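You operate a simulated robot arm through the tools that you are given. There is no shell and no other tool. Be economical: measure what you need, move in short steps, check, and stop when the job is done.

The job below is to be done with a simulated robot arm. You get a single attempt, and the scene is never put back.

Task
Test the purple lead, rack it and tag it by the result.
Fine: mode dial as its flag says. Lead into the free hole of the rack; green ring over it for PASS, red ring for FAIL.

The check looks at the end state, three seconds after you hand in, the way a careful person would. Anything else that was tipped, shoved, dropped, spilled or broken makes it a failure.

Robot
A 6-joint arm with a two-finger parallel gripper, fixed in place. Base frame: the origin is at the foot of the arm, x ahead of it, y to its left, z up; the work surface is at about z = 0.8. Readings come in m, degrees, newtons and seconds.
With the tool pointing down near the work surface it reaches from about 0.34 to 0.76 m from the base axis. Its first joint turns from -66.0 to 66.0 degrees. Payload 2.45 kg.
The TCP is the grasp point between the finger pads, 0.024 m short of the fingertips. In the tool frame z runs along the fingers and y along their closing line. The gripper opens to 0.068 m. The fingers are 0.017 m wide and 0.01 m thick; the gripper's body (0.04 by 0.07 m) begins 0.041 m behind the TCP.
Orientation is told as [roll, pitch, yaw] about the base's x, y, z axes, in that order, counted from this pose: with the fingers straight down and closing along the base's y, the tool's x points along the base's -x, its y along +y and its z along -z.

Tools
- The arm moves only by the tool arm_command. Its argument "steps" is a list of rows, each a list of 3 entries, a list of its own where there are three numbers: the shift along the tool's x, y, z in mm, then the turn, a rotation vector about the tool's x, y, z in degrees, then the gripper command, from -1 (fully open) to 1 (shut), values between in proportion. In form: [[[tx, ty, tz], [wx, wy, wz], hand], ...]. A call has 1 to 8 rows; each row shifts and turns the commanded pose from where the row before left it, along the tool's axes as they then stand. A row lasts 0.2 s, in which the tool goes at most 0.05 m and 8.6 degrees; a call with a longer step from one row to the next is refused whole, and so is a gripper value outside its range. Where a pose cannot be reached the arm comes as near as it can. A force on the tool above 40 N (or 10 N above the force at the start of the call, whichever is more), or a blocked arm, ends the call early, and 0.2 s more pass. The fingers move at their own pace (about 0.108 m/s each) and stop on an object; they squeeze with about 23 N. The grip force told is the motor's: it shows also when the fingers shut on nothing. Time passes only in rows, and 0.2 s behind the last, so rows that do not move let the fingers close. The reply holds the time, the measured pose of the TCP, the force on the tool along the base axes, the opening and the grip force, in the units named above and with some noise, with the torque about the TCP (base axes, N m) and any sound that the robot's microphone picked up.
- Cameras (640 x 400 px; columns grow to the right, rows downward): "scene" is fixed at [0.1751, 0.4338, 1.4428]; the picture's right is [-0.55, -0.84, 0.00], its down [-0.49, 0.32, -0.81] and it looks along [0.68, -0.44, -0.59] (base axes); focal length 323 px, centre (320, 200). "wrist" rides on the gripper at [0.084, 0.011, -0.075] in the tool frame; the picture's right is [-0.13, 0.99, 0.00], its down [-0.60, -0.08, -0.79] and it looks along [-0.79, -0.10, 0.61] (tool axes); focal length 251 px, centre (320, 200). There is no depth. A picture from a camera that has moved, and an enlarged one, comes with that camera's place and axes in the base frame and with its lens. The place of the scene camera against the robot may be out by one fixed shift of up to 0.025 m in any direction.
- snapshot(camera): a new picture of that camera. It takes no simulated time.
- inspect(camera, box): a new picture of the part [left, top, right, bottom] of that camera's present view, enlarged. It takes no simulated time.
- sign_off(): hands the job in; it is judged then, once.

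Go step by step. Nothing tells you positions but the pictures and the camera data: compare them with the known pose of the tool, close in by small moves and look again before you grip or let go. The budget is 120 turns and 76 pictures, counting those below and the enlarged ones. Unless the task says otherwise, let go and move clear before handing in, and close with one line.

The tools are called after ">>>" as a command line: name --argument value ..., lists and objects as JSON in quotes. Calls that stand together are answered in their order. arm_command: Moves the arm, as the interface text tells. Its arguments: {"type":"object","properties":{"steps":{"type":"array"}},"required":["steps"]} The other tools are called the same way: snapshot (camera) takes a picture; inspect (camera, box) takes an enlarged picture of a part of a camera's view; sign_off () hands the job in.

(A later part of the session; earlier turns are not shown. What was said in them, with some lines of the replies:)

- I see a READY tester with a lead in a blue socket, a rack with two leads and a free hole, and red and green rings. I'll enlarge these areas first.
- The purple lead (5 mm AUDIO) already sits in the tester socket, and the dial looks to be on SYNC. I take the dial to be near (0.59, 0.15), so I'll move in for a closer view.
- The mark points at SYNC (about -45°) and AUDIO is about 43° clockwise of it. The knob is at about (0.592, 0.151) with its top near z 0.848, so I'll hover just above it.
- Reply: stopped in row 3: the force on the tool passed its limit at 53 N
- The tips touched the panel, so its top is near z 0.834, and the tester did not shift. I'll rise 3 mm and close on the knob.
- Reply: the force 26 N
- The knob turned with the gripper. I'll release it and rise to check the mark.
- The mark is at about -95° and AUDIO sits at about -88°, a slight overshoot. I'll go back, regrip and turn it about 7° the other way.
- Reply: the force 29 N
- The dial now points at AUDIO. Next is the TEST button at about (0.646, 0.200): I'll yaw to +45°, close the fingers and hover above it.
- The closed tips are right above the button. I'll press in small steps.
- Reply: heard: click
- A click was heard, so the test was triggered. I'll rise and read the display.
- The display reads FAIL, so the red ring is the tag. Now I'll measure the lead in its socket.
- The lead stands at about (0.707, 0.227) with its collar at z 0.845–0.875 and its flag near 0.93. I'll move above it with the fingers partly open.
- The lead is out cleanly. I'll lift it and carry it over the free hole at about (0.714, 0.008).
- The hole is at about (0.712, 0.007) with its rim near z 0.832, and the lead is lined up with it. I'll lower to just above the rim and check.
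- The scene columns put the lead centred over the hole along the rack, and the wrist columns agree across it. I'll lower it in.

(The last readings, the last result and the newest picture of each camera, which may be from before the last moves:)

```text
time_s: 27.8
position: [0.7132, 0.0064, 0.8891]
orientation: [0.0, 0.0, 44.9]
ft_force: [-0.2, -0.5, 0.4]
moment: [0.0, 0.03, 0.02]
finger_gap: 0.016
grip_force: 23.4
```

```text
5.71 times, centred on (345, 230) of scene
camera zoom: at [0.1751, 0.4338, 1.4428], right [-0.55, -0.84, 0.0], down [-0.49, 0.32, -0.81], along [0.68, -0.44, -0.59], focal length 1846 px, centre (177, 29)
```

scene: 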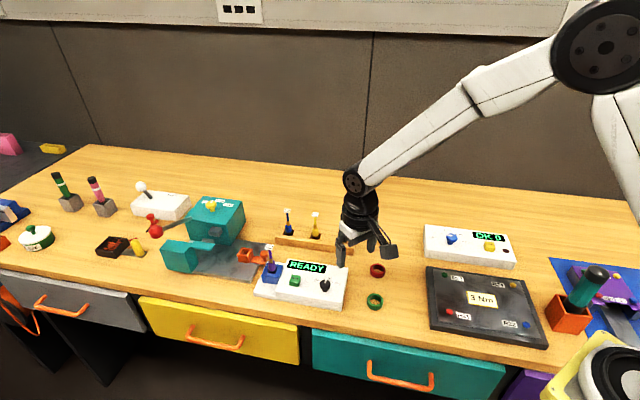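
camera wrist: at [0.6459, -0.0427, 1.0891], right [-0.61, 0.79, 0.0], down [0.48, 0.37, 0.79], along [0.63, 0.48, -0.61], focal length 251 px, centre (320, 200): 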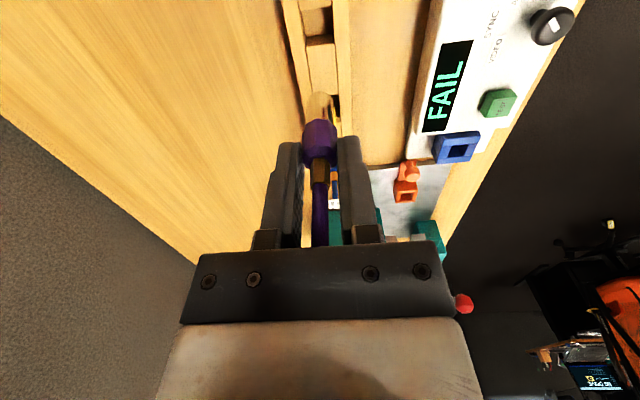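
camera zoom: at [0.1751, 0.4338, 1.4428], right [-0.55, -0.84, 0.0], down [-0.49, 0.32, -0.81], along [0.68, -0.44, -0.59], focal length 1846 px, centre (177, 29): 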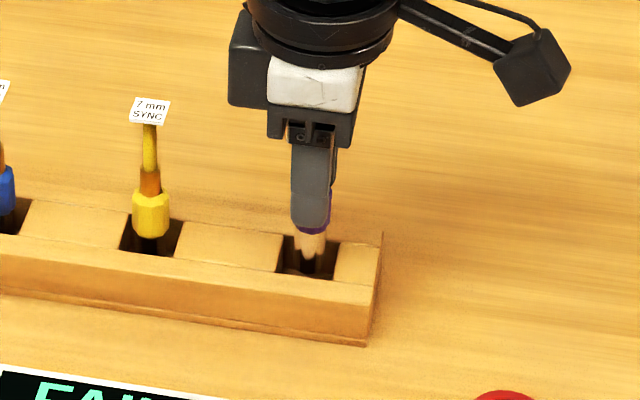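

The plug is inside the hole mouth. I'll continue down gently until it bottoms out.

>>> arm_command --steps '[[[0, 0, 8], [0, 0, 0], 1], [[0, 0, 5], [0, 0, 0], 1], [[0, 0, 3], [0, 0, 0], 1], [[0, 0, 0], [0, 0, 0], 1]]'

>>> inspect --camera "wrist" --box '[240, 0, 400, 200]'

>>> inspect --camera "scene" --box '[310, 195, 380, 265]'

```text
time_s: 28.8
position: [0.7127, 0.0073, 0.8744]
orientation: [0.1, 0.1, 45.0]
ft_force: [0.1, -0.1, -0.2]
moment: [0.0, 0.01, -0.02]
finger_gap: 0.0168
grip_force: 23.1
```

```text
2.00 times, centred on (320, 100) of wrist
camera zoom: at [0.6467, -0.0446, 0.9478], right [-0.61, 0.79, 0.0], down [0.48, 0.37, 0.79], along [0.63, 0.48, -0.61], focal length 503 px, centre (320, 400)
```

zoom: 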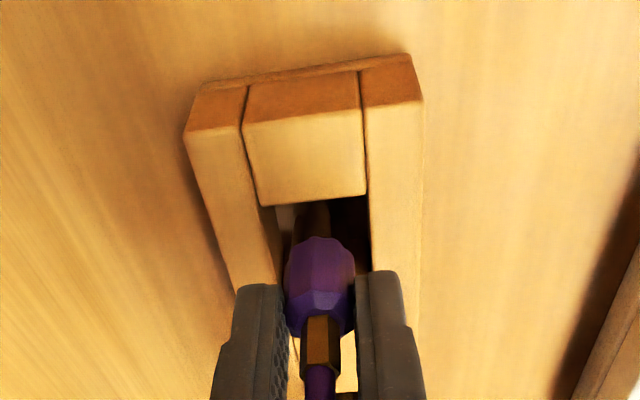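

```text
5.71 times, centred on (345, 230) of scene
camera zoom: at [0.1751, 0.4338, 1.4428], right [-0.55, -0.84, 0.0], down [-0.49, 0.32, -0.81], along [0.68, -0.44, -0.59], focal length 1846 px, centre (177, 29)
```

zoom: 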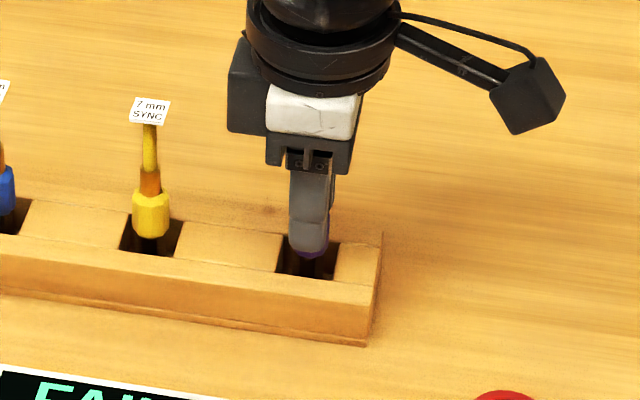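

>>> arm_command --steps '[[[0, 0, 3], [0, 0, 0], 1], [[0, 0, 2], [0, 0, 0], 1], [[0, 0, 2], [0, 0, 0], 1], [[0, 0, 0], [0, 0, 0], 1]]'

```text
time_s: 29.8
position: [0.7148, 0.0066, 0.8689]
orientation: [-0.1, -0.4, 45.0]
ft_force: [-2.5, 2.2, 19.1]
moment: [0.19, 0.15, 0.02]
finger_gap: 0.0169
grip_force: 22.8
```

It has bottomed out (19 N). I'll ease off slightly, open, and look.

>>> arm_command --steps '[[[0, 0, -1], [0, 0, 0], 1], [[0, 0, 0], [0, 0, 0], 0.3], [[0, 0, 0], [0, 0, 0], -0.2], [[0, 0, 0], [0, 0, 0], -0.3]]'

>>> inspect --camera "wrist" --box '[220, 20, 420, 240]'

```text
time_s: 30.8
position: [0.7133, 0.0065, 0.8685]
orientation: [-0.1, 0.0, 45.1]
ft_force: [0.8, -0.9, 11.8]
moment: [-0.02, -0.01, -0.01]
finger_gap: 0.0446
grip_force: 0.0
```

```text
1.82 times, centred on (320, 130) of wrist
camera zoom: at [0.6465, -0.0446, 0.9422], right [-0.61, 0.79, 0.0], down [0.48, 0.37, 0.79], along [0.63, 0.48, -0.61], focal length 457 px, centre (320, 327)
```

zoom: 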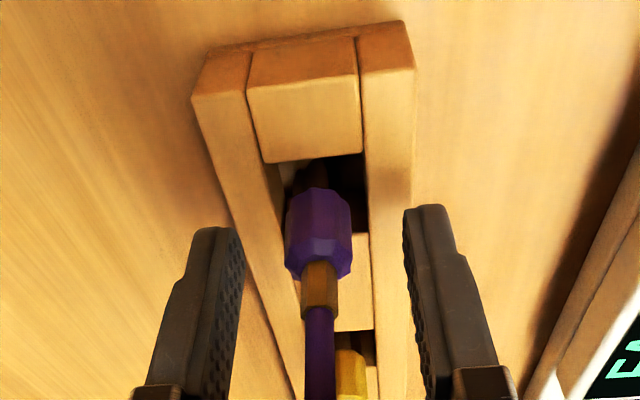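

There is still some upward force, probably the flag against the palm. I'll rise straight up.

>>> arm_command --steps '[[[0, 0, -10], [0, 0, 0], -0.3], [[0, 0, -40], [0, 0, 0], -0.3], [[0, 0, -45], [0, 0, 0], -0.3], [[20, 0, -40], [0, 0, 0], -1], [[0, 0, 0], [0, 0, 0], -1]]'

>>> snapshot --camera "wrist"

>>> inspect --camera "scene" --box '[270, 185, 400, 315]'

```text
time_s: 32.0
position: [0.6983, -0.0065, 1.0038]
orientation: [-0.1, 0.0, 45.0]
ft_force: [0.2, 0.0, 0.5]
moment: [-0.02, 0.02, 0.0]
finger_gap: 0.0681
grip_force: 0.1
```

```text
28 pictures are left
camera wrist: at [0.6314, -0.058, 1.078], right [-0.61, 0.79, 0.0], down [0.48, 0.37, 0.79], along [0.63, 0.48, -0.61], focal length 251 px, centre (320, 200)
```

wrist: 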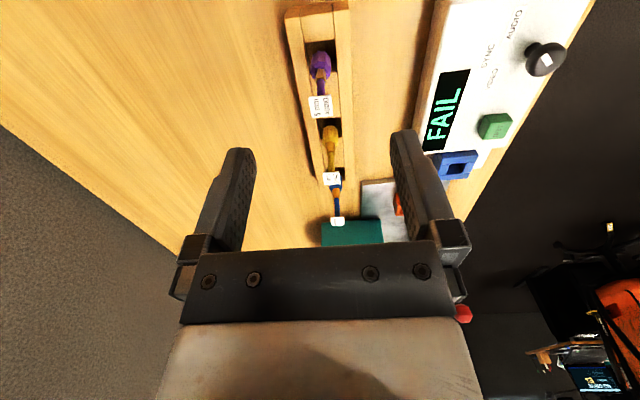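

```text
3.08 times, centred on (335, 250) of scene
camera zoom: at [0.1751, 0.4338, 1.4428], right [-0.55, -0.84, 0.0], down [-0.49, 0.32, -0.81], along [0.68, -0.44, -0.59], focal length 994 px, centre (274, 46)
```

zoom: 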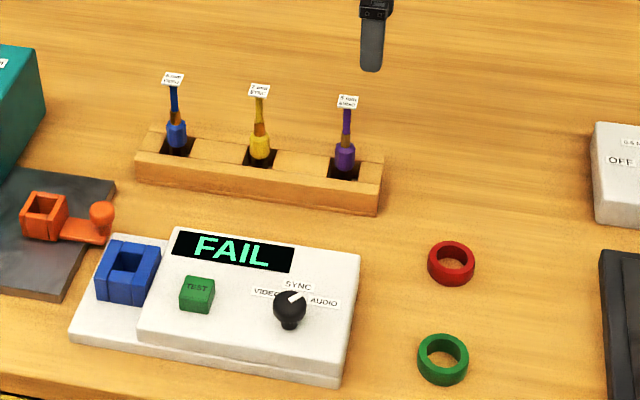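

The lead stands upright in the rack like its neighbours. The red ring lies at about (0.589, -0.010), so I'll go above it.

>>> arm_command --steps '[[[27, 25, 0], [0, 0, 0], -1], [[27, 25, 0], [0, 0, 0], -1], [[26.5, 24, 20], [0, 0, 0], -1], [[0, 0, 40], [0, 0, 0], -1], [[0, 0, 30], [0, 0, 0], -1], [[0, 0, 0], [0, 0, 0], -1]]'

>>> snapshot --camera "wrist"

>>> inspect --camera "scene" --box '[340, 220, 420, 320]'

```text
time_s: 33.4
position: [0.591, -0.0119, 0.912]
orientation: [-0.1, -0.1, 45.1]
ft_force: [-0.1, -0.5, -0.8]
moment: [-0.03, -0.02, 0.03]
finger_gap: 0.068
grip_force: 0.1
```

```text
26 pictures are left
camera wrist: at [0.5233, -0.0626, 0.9874], right [-0.61, 0.79, 0.0], down [0.48, 0.37, 0.79], along [0.63, 0.48, -0.61], focal length 251 px, centre (320, 200)
```

wrist: 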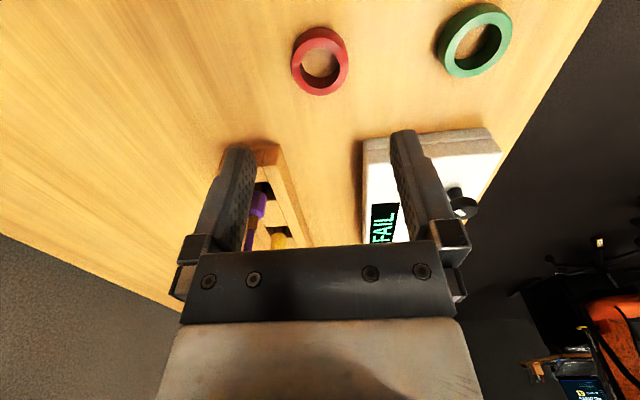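

```text
4.00 times, centred on (380, 270) of scene
camera zoom: at [0.1751, 0.4338, 1.4428], right [-0.55, -0.84, 0.0], down [-0.49, 0.32, -0.81], along [0.68, -0.44, -0.59], focal length 1292 px, centre (80, -80)
```

zoom: 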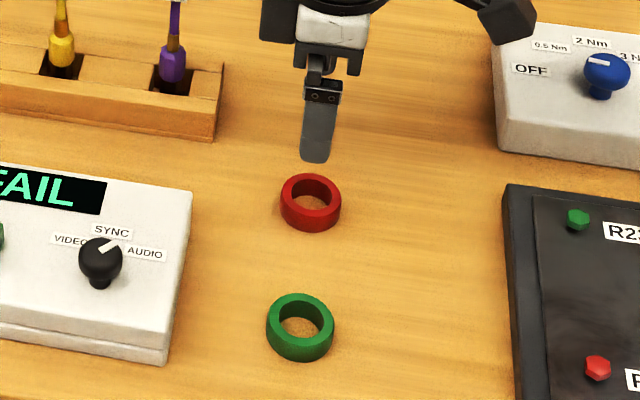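

>>> arm_command --steps '[[[4, 0, 20], [0, 0, 0], -1], [[0, 0, 20], [0, 0, 0], -1], [[0, 0, 10], [0, 0, 0], -1], [[0, 0, 0], [0, 0, 0], -1]]'

>>> inspect --camera "wrist" --box '[200, 40, 440, 200]'

>>> inspect --camera "scene" --box '[350, 235, 410, 295]'

```text
time_s: 34.4
position: [0.5882, -0.0145, 0.8633]
orientation: [0.0, 0.0, 45.1]
ft_force: [-0.7, 0.6, 0.1]
moment: [0.0, -0.02, -0.04]
finger_gap: 0.068
grip_force: 0.1
```

```text
2.50 times, centred on (320, 120) of wrist
camera zoom: at [0.5202, -0.0654, 0.9371], right [-0.61, 0.79, 0.0], down [0.48, 0.37, 0.79], along [0.63, 0.48, -0.61], focal length 629 px, centre (320, 400)
```

zoom: 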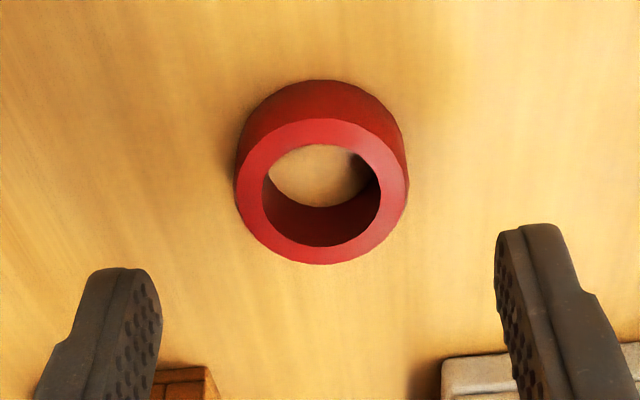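

```text
6.67 times, centred on (380, 265) of scene
camera zoom: at [0.1751, 0.4338, 1.4428], right [-0.55, -0.84, 0.0], down [-0.49, 0.32, -0.81], along [0.68, -0.44, -0.59], focal length 2154 px, centre (-80, -233)
```

zoom: 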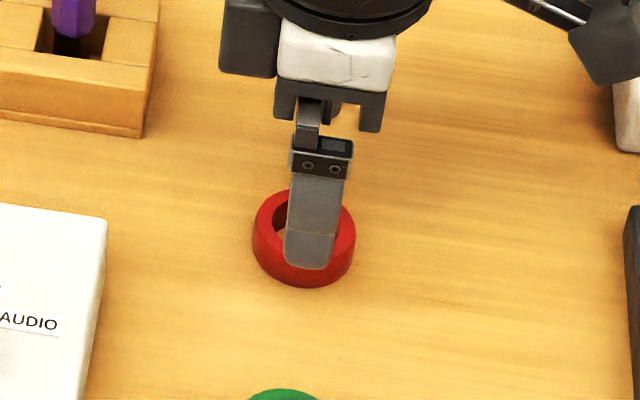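

>>> arm_command --steps '[[[2, 0, 15], [0, 0, 0], -1], [[0, 0, 12], [0, 0, 0], -1], [[0, 0, 5], [0, 0, 0], -1], [[0, 0, 0], [0, 0, 0], -1]]'

>>> inspect --camera "wrist" --box '[200, 80, 440, 240]'

>>> inspect --camera "scene" --box '[350, 235, 410, 295]'

```text
time_s: 35.4
position: [0.586, -0.017, 0.832]
orientation: [0.0, 0.1, 45.0]
ft_force: [0.5, 0.1, -0.2]
moment: [0.02, 0.0, -0.03]
finger_gap: 0.068
grip_force: 0.1
```

```text
2.50 times, centred on (320, 160) of wrist
camera zoom: at [0.519, -0.0673, 0.9049], right [-0.61, 0.79, 0.0], down [0.48, 0.37, 0.79], along [0.63, 0.48, -0.61], focal length 629 px, centre (320, 300)
```

zoom: 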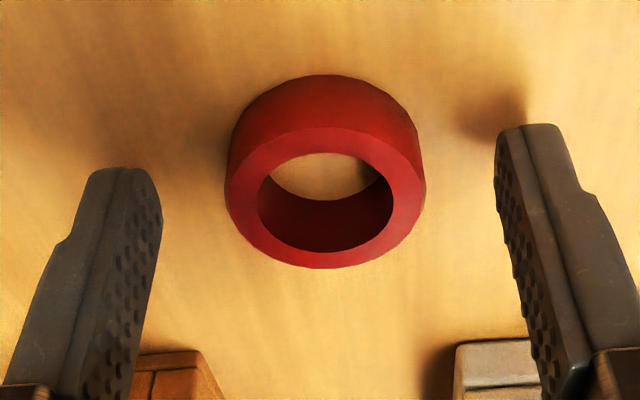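

```text
6.67 times, centred on (380, 265) of scene
camera zoom: at [0.1751, 0.4338, 1.4428], right [-0.55, -0.84, 0.0], down [-0.49, 0.32, -0.81], along [0.68, -0.44, -0.59], focal length 2154 px, centre (-80, -233)
```

zoom: 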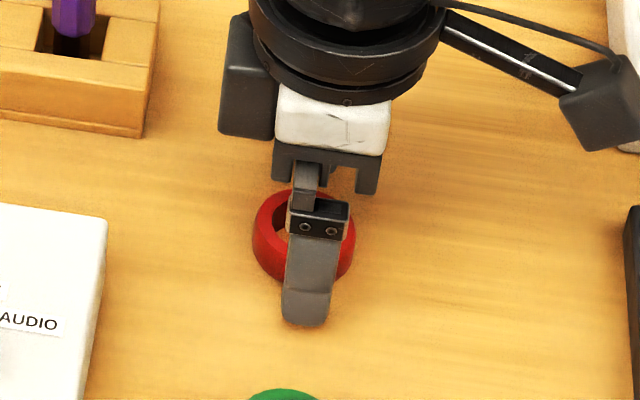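

The ring is centred between the fingers. I'll close and lift.

>>> arm_command --steps '[[[0, 0, 0], [0, 0, 0], -0.1], [[0, 0, 0], [0, 0, 0], 0.6], [[0, 0, 0], [0, 0, 0], 1], [[0, 0, 0], [0, 0, 0], 1], [[0, 0, -20], [0, 0, 0], 1], [[0, 0, 0], [0, 0, 0], 1]]'

>>> inspect --camera "wrist" --box '[200, 80, 440, 240]'

```text
time_s: 36.8
position: [0.5854, -0.0153, 0.8505]
orientation: [-0.1, 0.0, 45.0]
ft_force: [1.0, 0.0, 0.3]
moment: [0.0, -0.01, 0.0]
finger_gap: 0.0431
grip_force: 23.1
```

```text
2.50 times, centred on (320, 160) of wrist
camera zoom: at [0.5188, -0.0667, 0.9254], right [-0.61, 0.79, 0.0], down [0.48, 0.37, 0.79], along [0.63, 0.48, -0.61], focal length 629 px, centre (320, 300)
```

zoom: 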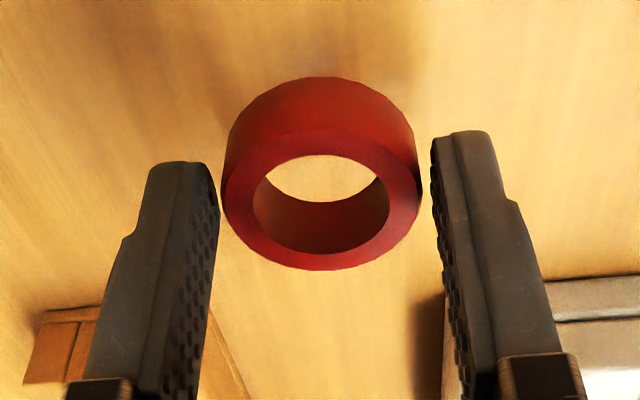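

The ring is held (it lifts with the gripper). The lead is at about (0.7145, 0.0065) with its flag top near z 0.91, so I'll raise the ring and carry it above.

>>> arm_command --steps '[[[0, 0, -45], [0, 0, 0], 1], [[0, 0, -45], [0, 0, 0], 1], [[0, 0, -45], [0, 0, 0], 1], [[-36, -25.3, 0], [0, 0, 0], 1], [[-36, -25.3, 0], [0, 0, 0], 1], [[-34.7, -25.3, 0], [0, 0, 0], 1], [[0, 0, 10], [0, 0, 0], 1], [[0, 0, 0], [0, 0, 0], 1]]'

>>> inspect --camera "wrist" --box '[200, 40, 440, 220]'

>>> inspect --camera "scene" --box '[310, 175, 390, 255]'

```text
time_s: 38.6
position: [0.7146, 0.0064, 0.9754]
orientation: [0.0, 0.0, 45.1]
ft_force: [-0.1, 0.1, 0.5]
moment: [-0.01, 0.03, -0.02]
finger_gap: 0.043
grip_force: 23.0
```

```text
2.22 times, centred on (320, 130) of wrist
camera zoom: at [0.6473, -0.0446, 1.0502], right [-0.61, 0.79, 0.0], down [0.48, 0.37, 0.79], along [0.63, 0.48, -0.61], focal length 559 px, centre (320, 356)
```

zoom: 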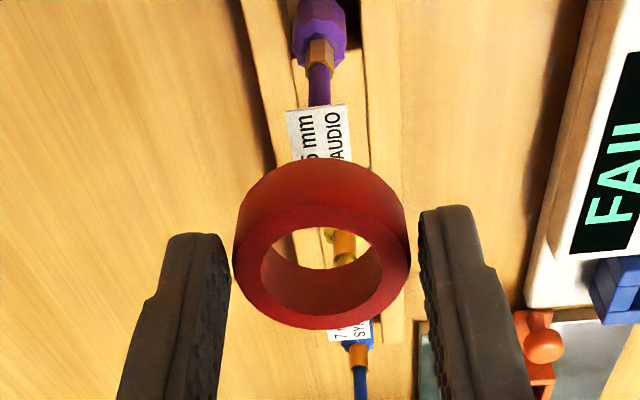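

```text
5.00 times, centred on (350, 215) of scene
camera zoom: at [0.1751, 0.4338, 1.4428], right [-0.55, -0.84, 0.0], down [-0.49, 0.32, -0.81], along [0.68, -0.44, -0.59], focal length 1616 px, centre (170, 125)
```

zoom: 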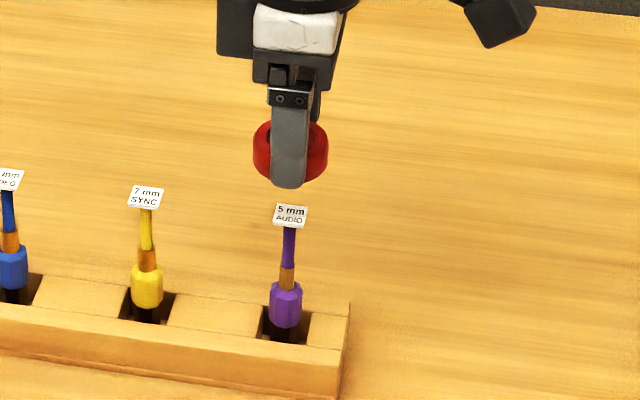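

Both views show the ring lined up with the flag to about 1 mm. I'll lower it partway over the flag and look again.

>>> arm_command --steps '[[[1, 0, 10], [0, 0, 0], 1], [[0, 0, 10], [0, 0, 0], 1], [[0, 0, 10], [0, 0, 0], 1], [[0, 0, 8], [0, 0, 0], 1], [[0, 0, 0], [0, 0, 0], 1]]'

>>> inspect --camera "wrist" --box '[200, 40, 440, 220]'

>>> inspect --camera "scene" --box '[310, 175, 390, 255]'

```text
time_s: 39.8
position: [0.7148, 0.0053, 0.9377]
orientation: [0.0, -0.1, 45.0]
ft_force: [-0.4, -0.1, -0.2]
moment: [0.0, 0.03, 0.0]
finger_gap: 0.0429
grip_force: 22.6
```

```text
2.22 times, centred on (320, 130) of wrist
camera zoom: at [0.6473, -0.0458, 1.0121], right [-0.61, 0.79, 0.0], down [0.48, 0.37, 0.79], along [0.63, 0.48, -0.61], focal length 559 px, centre (320, 356)
```

zoom: 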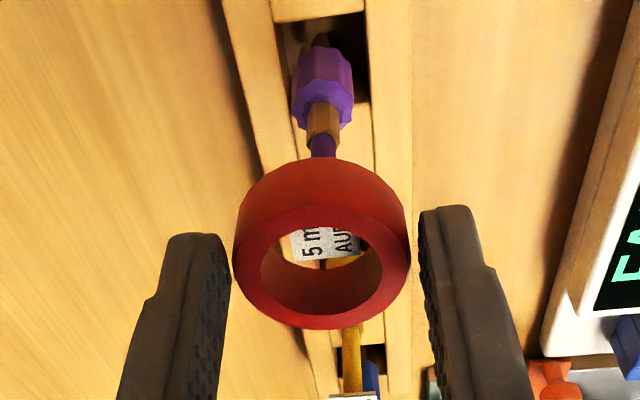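

```text
5.00 times, centred on (350, 215) of scene
camera zoom: at [0.1751, 0.4338, 1.4428], right [-0.55, -0.84, 0.0], down [-0.49, 0.32, -0.81], along [0.68, -0.44, -0.59], focal length 1616 px, centre (170, 125)
```

zoom: 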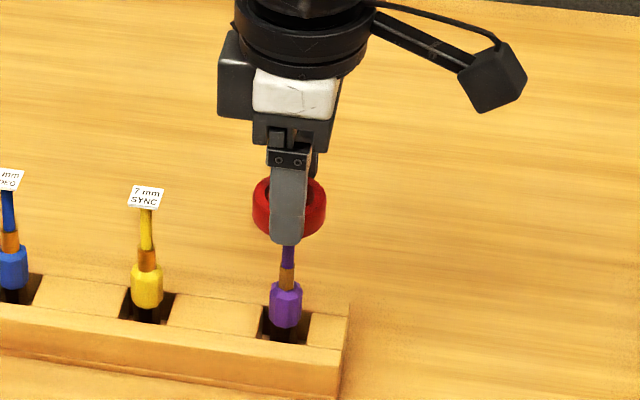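

>>> arm_command --steps '[[[0, 0.7, 6], [0, 0, 0], 1], [[0, 0, 8], [0, 0, 0], 1], [[0, 0, 8], [0, 0, 0], 1], [[0, 0, 8], [0, 0, 0], 1], [[0, 0, 0], [0, 0, 0], 1]]'

>>> inspect --camera "wrist" --box '[200, 40, 440, 220]'

>>> inspect --camera "scene" --box '[310, 175, 390, 255]'

```text
time_s: 41.0
position: [0.7132, 0.0045, 0.9096]
orientation: [0.0, 0.0, 45.0]
ft_force: [-0.4, 0.3, -1.0]
moment: [0.01, -0.02, -0.02]
finger_gap: 0.0432
grip_force: 23.2
```

```text
2.22 times, centred on (320, 130) of wrist
camera zoom: at [0.6466, -0.0454, 0.9826], right [-0.61, 0.79, 0.0], down [0.48, 0.37, 0.79], along [0.63, 0.48, -0.61], focal length 559 px, centre (320, 356)
```

zoom: 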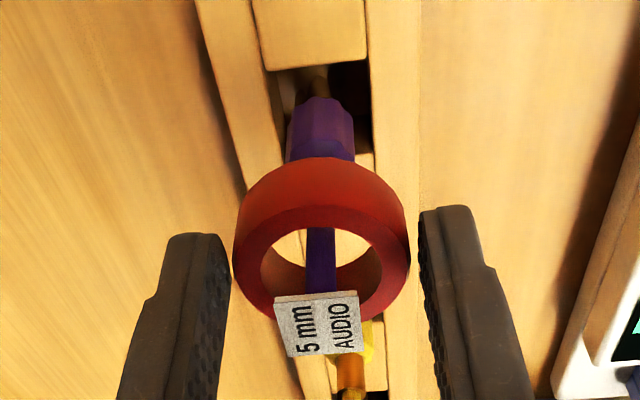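

```text
5.00 times, centred on (350, 215) of scene
camera zoom: at [0.1751, 0.4338, 1.4428], right [-0.55, -0.84, 0.0], down [-0.49, 0.32, -0.81], along [0.68, -0.44, -0.59], focal length 1616 px, centre (170, 125)
```

zoom: 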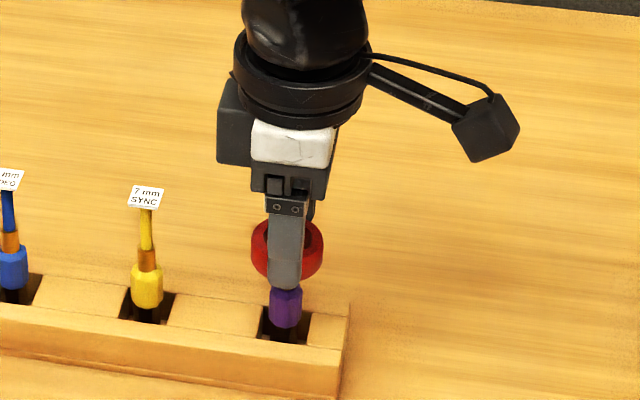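

The flag has passed through the ring. I'll lower to about z 0.874, just short of the palm touching the flag.

>>> arm_command --steps '[[[0, 0, 10], [0, 0, 0], 1], [[0, 0, 10], [0, 0, 0], 1], [[0, 0, 8], [0, 0, 0], 1], [[0, 0, 6], [0, 0, 0], 1], [[0, 0, 0], [0, 0, 0], 1]]'

>>> inspect --camera "wrist" --box '[200, 40, 440, 220]'

>>> inspect --camera "scene" --box '[310, 175, 390, 255]'

```text
time_s: 42.2
position: [0.7139, 0.0061, 0.8748]
orientation: [0.1, 0.0, 45.0]
ft_force: [0.4, 0.1, -0.4]
moment: [0.0, -0.01, -0.01]
finger_gap: 0.0433
grip_force: 22.6
```

```text
2.22 times, centred on (320, 130) of wrist
camera zoom: at [0.6467, -0.0456, 0.9483], right [-0.61, 0.79, 0.0], down [0.48, 0.37, 0.79], along [0.63, 0.48, -0.61], focal length 559 px, centre (320, 356)
```

zoom: 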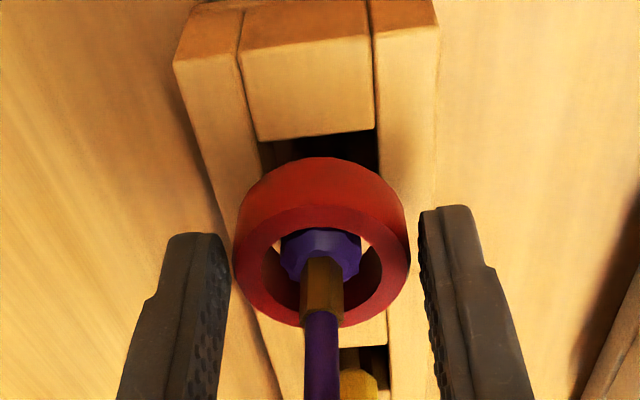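

```text
5.00 times, centred on (350, 215) of scene
camera zoom: at [0.1751, 0.4338, 1.4428], right [-0.55, -0.84, 0.0], down [-0.49, 0.32, -0.81], along [0.68, -0.44, -0.59], focal length 1616 px, centre (170, 125)
```

zoom: 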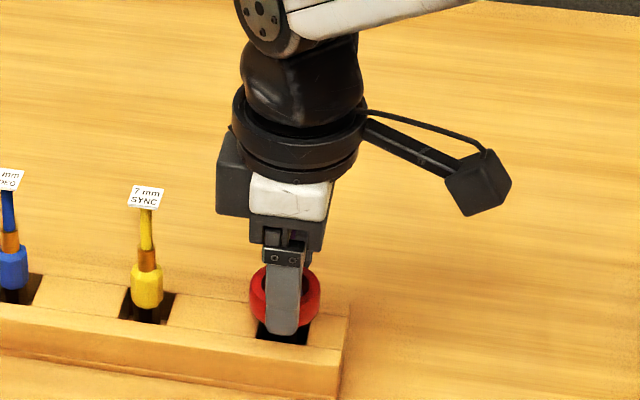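

The collar is inside the ring. I'll go 2 mm lower, release, and rise straight up.

>>> arm_command --steps '[[[0, 0, 2], [0, 0, 0], 1], [[0, 0, 0], [0, 0, 0], -0.5], [[0, 0, 0], [0, 0, 0], -0.9], [[0, 0, 0], [0, 0, 0], -0.9]]'

>>> inspect --camera "wrist" --box '[200, 40, 440, 220]'

```text
time_s: 43.2
position: [0.7141, 0.0057, 0.8732]
orientation: [-0.1, 0.0, 45.1]
ft_force: [0.0, 0.0, 0.5]
moment: [0.01, 0.01, 0.0]
finger_gap: 0.0648
grip_force: 0.0
```

```text
2.22 times, centred on (320, 130) of wrist
camera zoom: at [0.6466, -0.0459, 0.9464], right [-0.61, 0.79, 0.0], down [0.48, 0.37, 0.79], along [0.63, 0.48, -0.61], focal length 559 px, centre (320, 356)
```

zoom: 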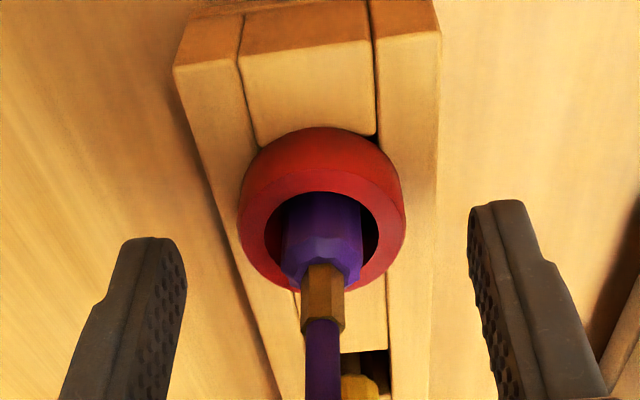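

The ring lies on the rack around the lead. I'll move clear.

>>> arm_command --steps '[[[0, 0, -20], [0, 0, 0], -0.9], [[0, 0, -45], [0, 0, 0], -0.9], [[0, 0, -45], [0, 0, 0], -0.9], [[40, 0, -20], [0, 0, 0], -0.9], [[45, 0, 0], [0, 0, 0], -0.9], [[45, 0, 0], [0, 0, 0], -0.9], [[0, 0, 0], [0, 0, 0], -0.9]]'

>>> snapshot --camera "scene"

>>> inspect --camera "scene" --box '[240, 195, 400, 315]'

```text
time_s: 44.8
position: [0.6206, -0.0879, 1.0013]
orientation: [0.0, 0.0, 45.0]
ft_force: [-0.4, 0.1, 0.0]
moment: [-0.01, 0.0, -0.02]
finger_gap: 0.0646
grip_force: 0.0
```

```text
10 pictures are left
```

scene: 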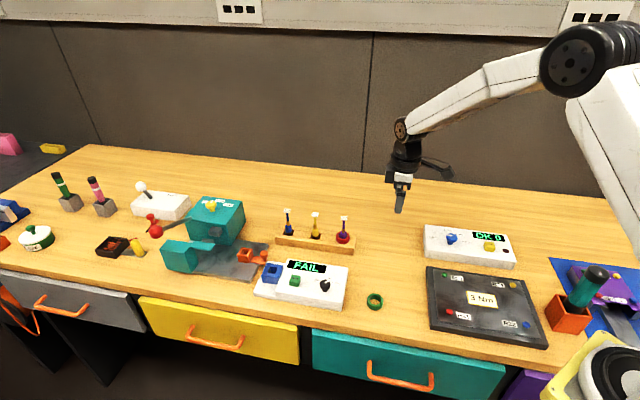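

```text
3.33 times, centred on (320, 255) of scene
camera zoom: at [0.1751, 0.4338, 1.4428], right [-0.55, -0.84, 0.0], down [-0.49, 0.32, -0.81], along [0.68, -0.44, -0.59], focal length 1077 px, centre (320, 17)
```

zoom: 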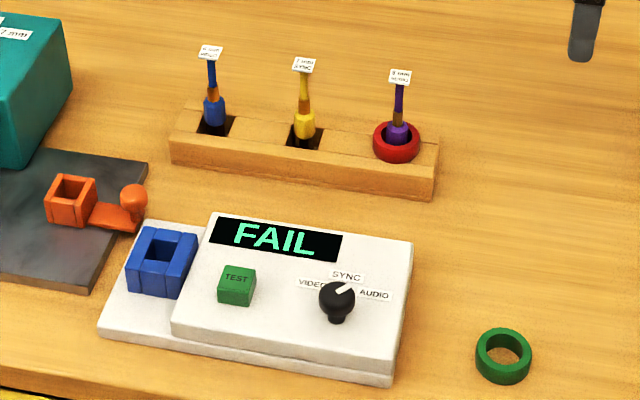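

The purple lead stands in the formerly free hole with the red ring over it. The dial is on AUDIO, the display shows FAIL, and nothing else looks moved, so I'm handing in.

>>> sign_off

```text
The job is handed in.
```

The purple lead tested FAIL on AUDIO, and it now stands in the rack's free hole with the red ring over it.
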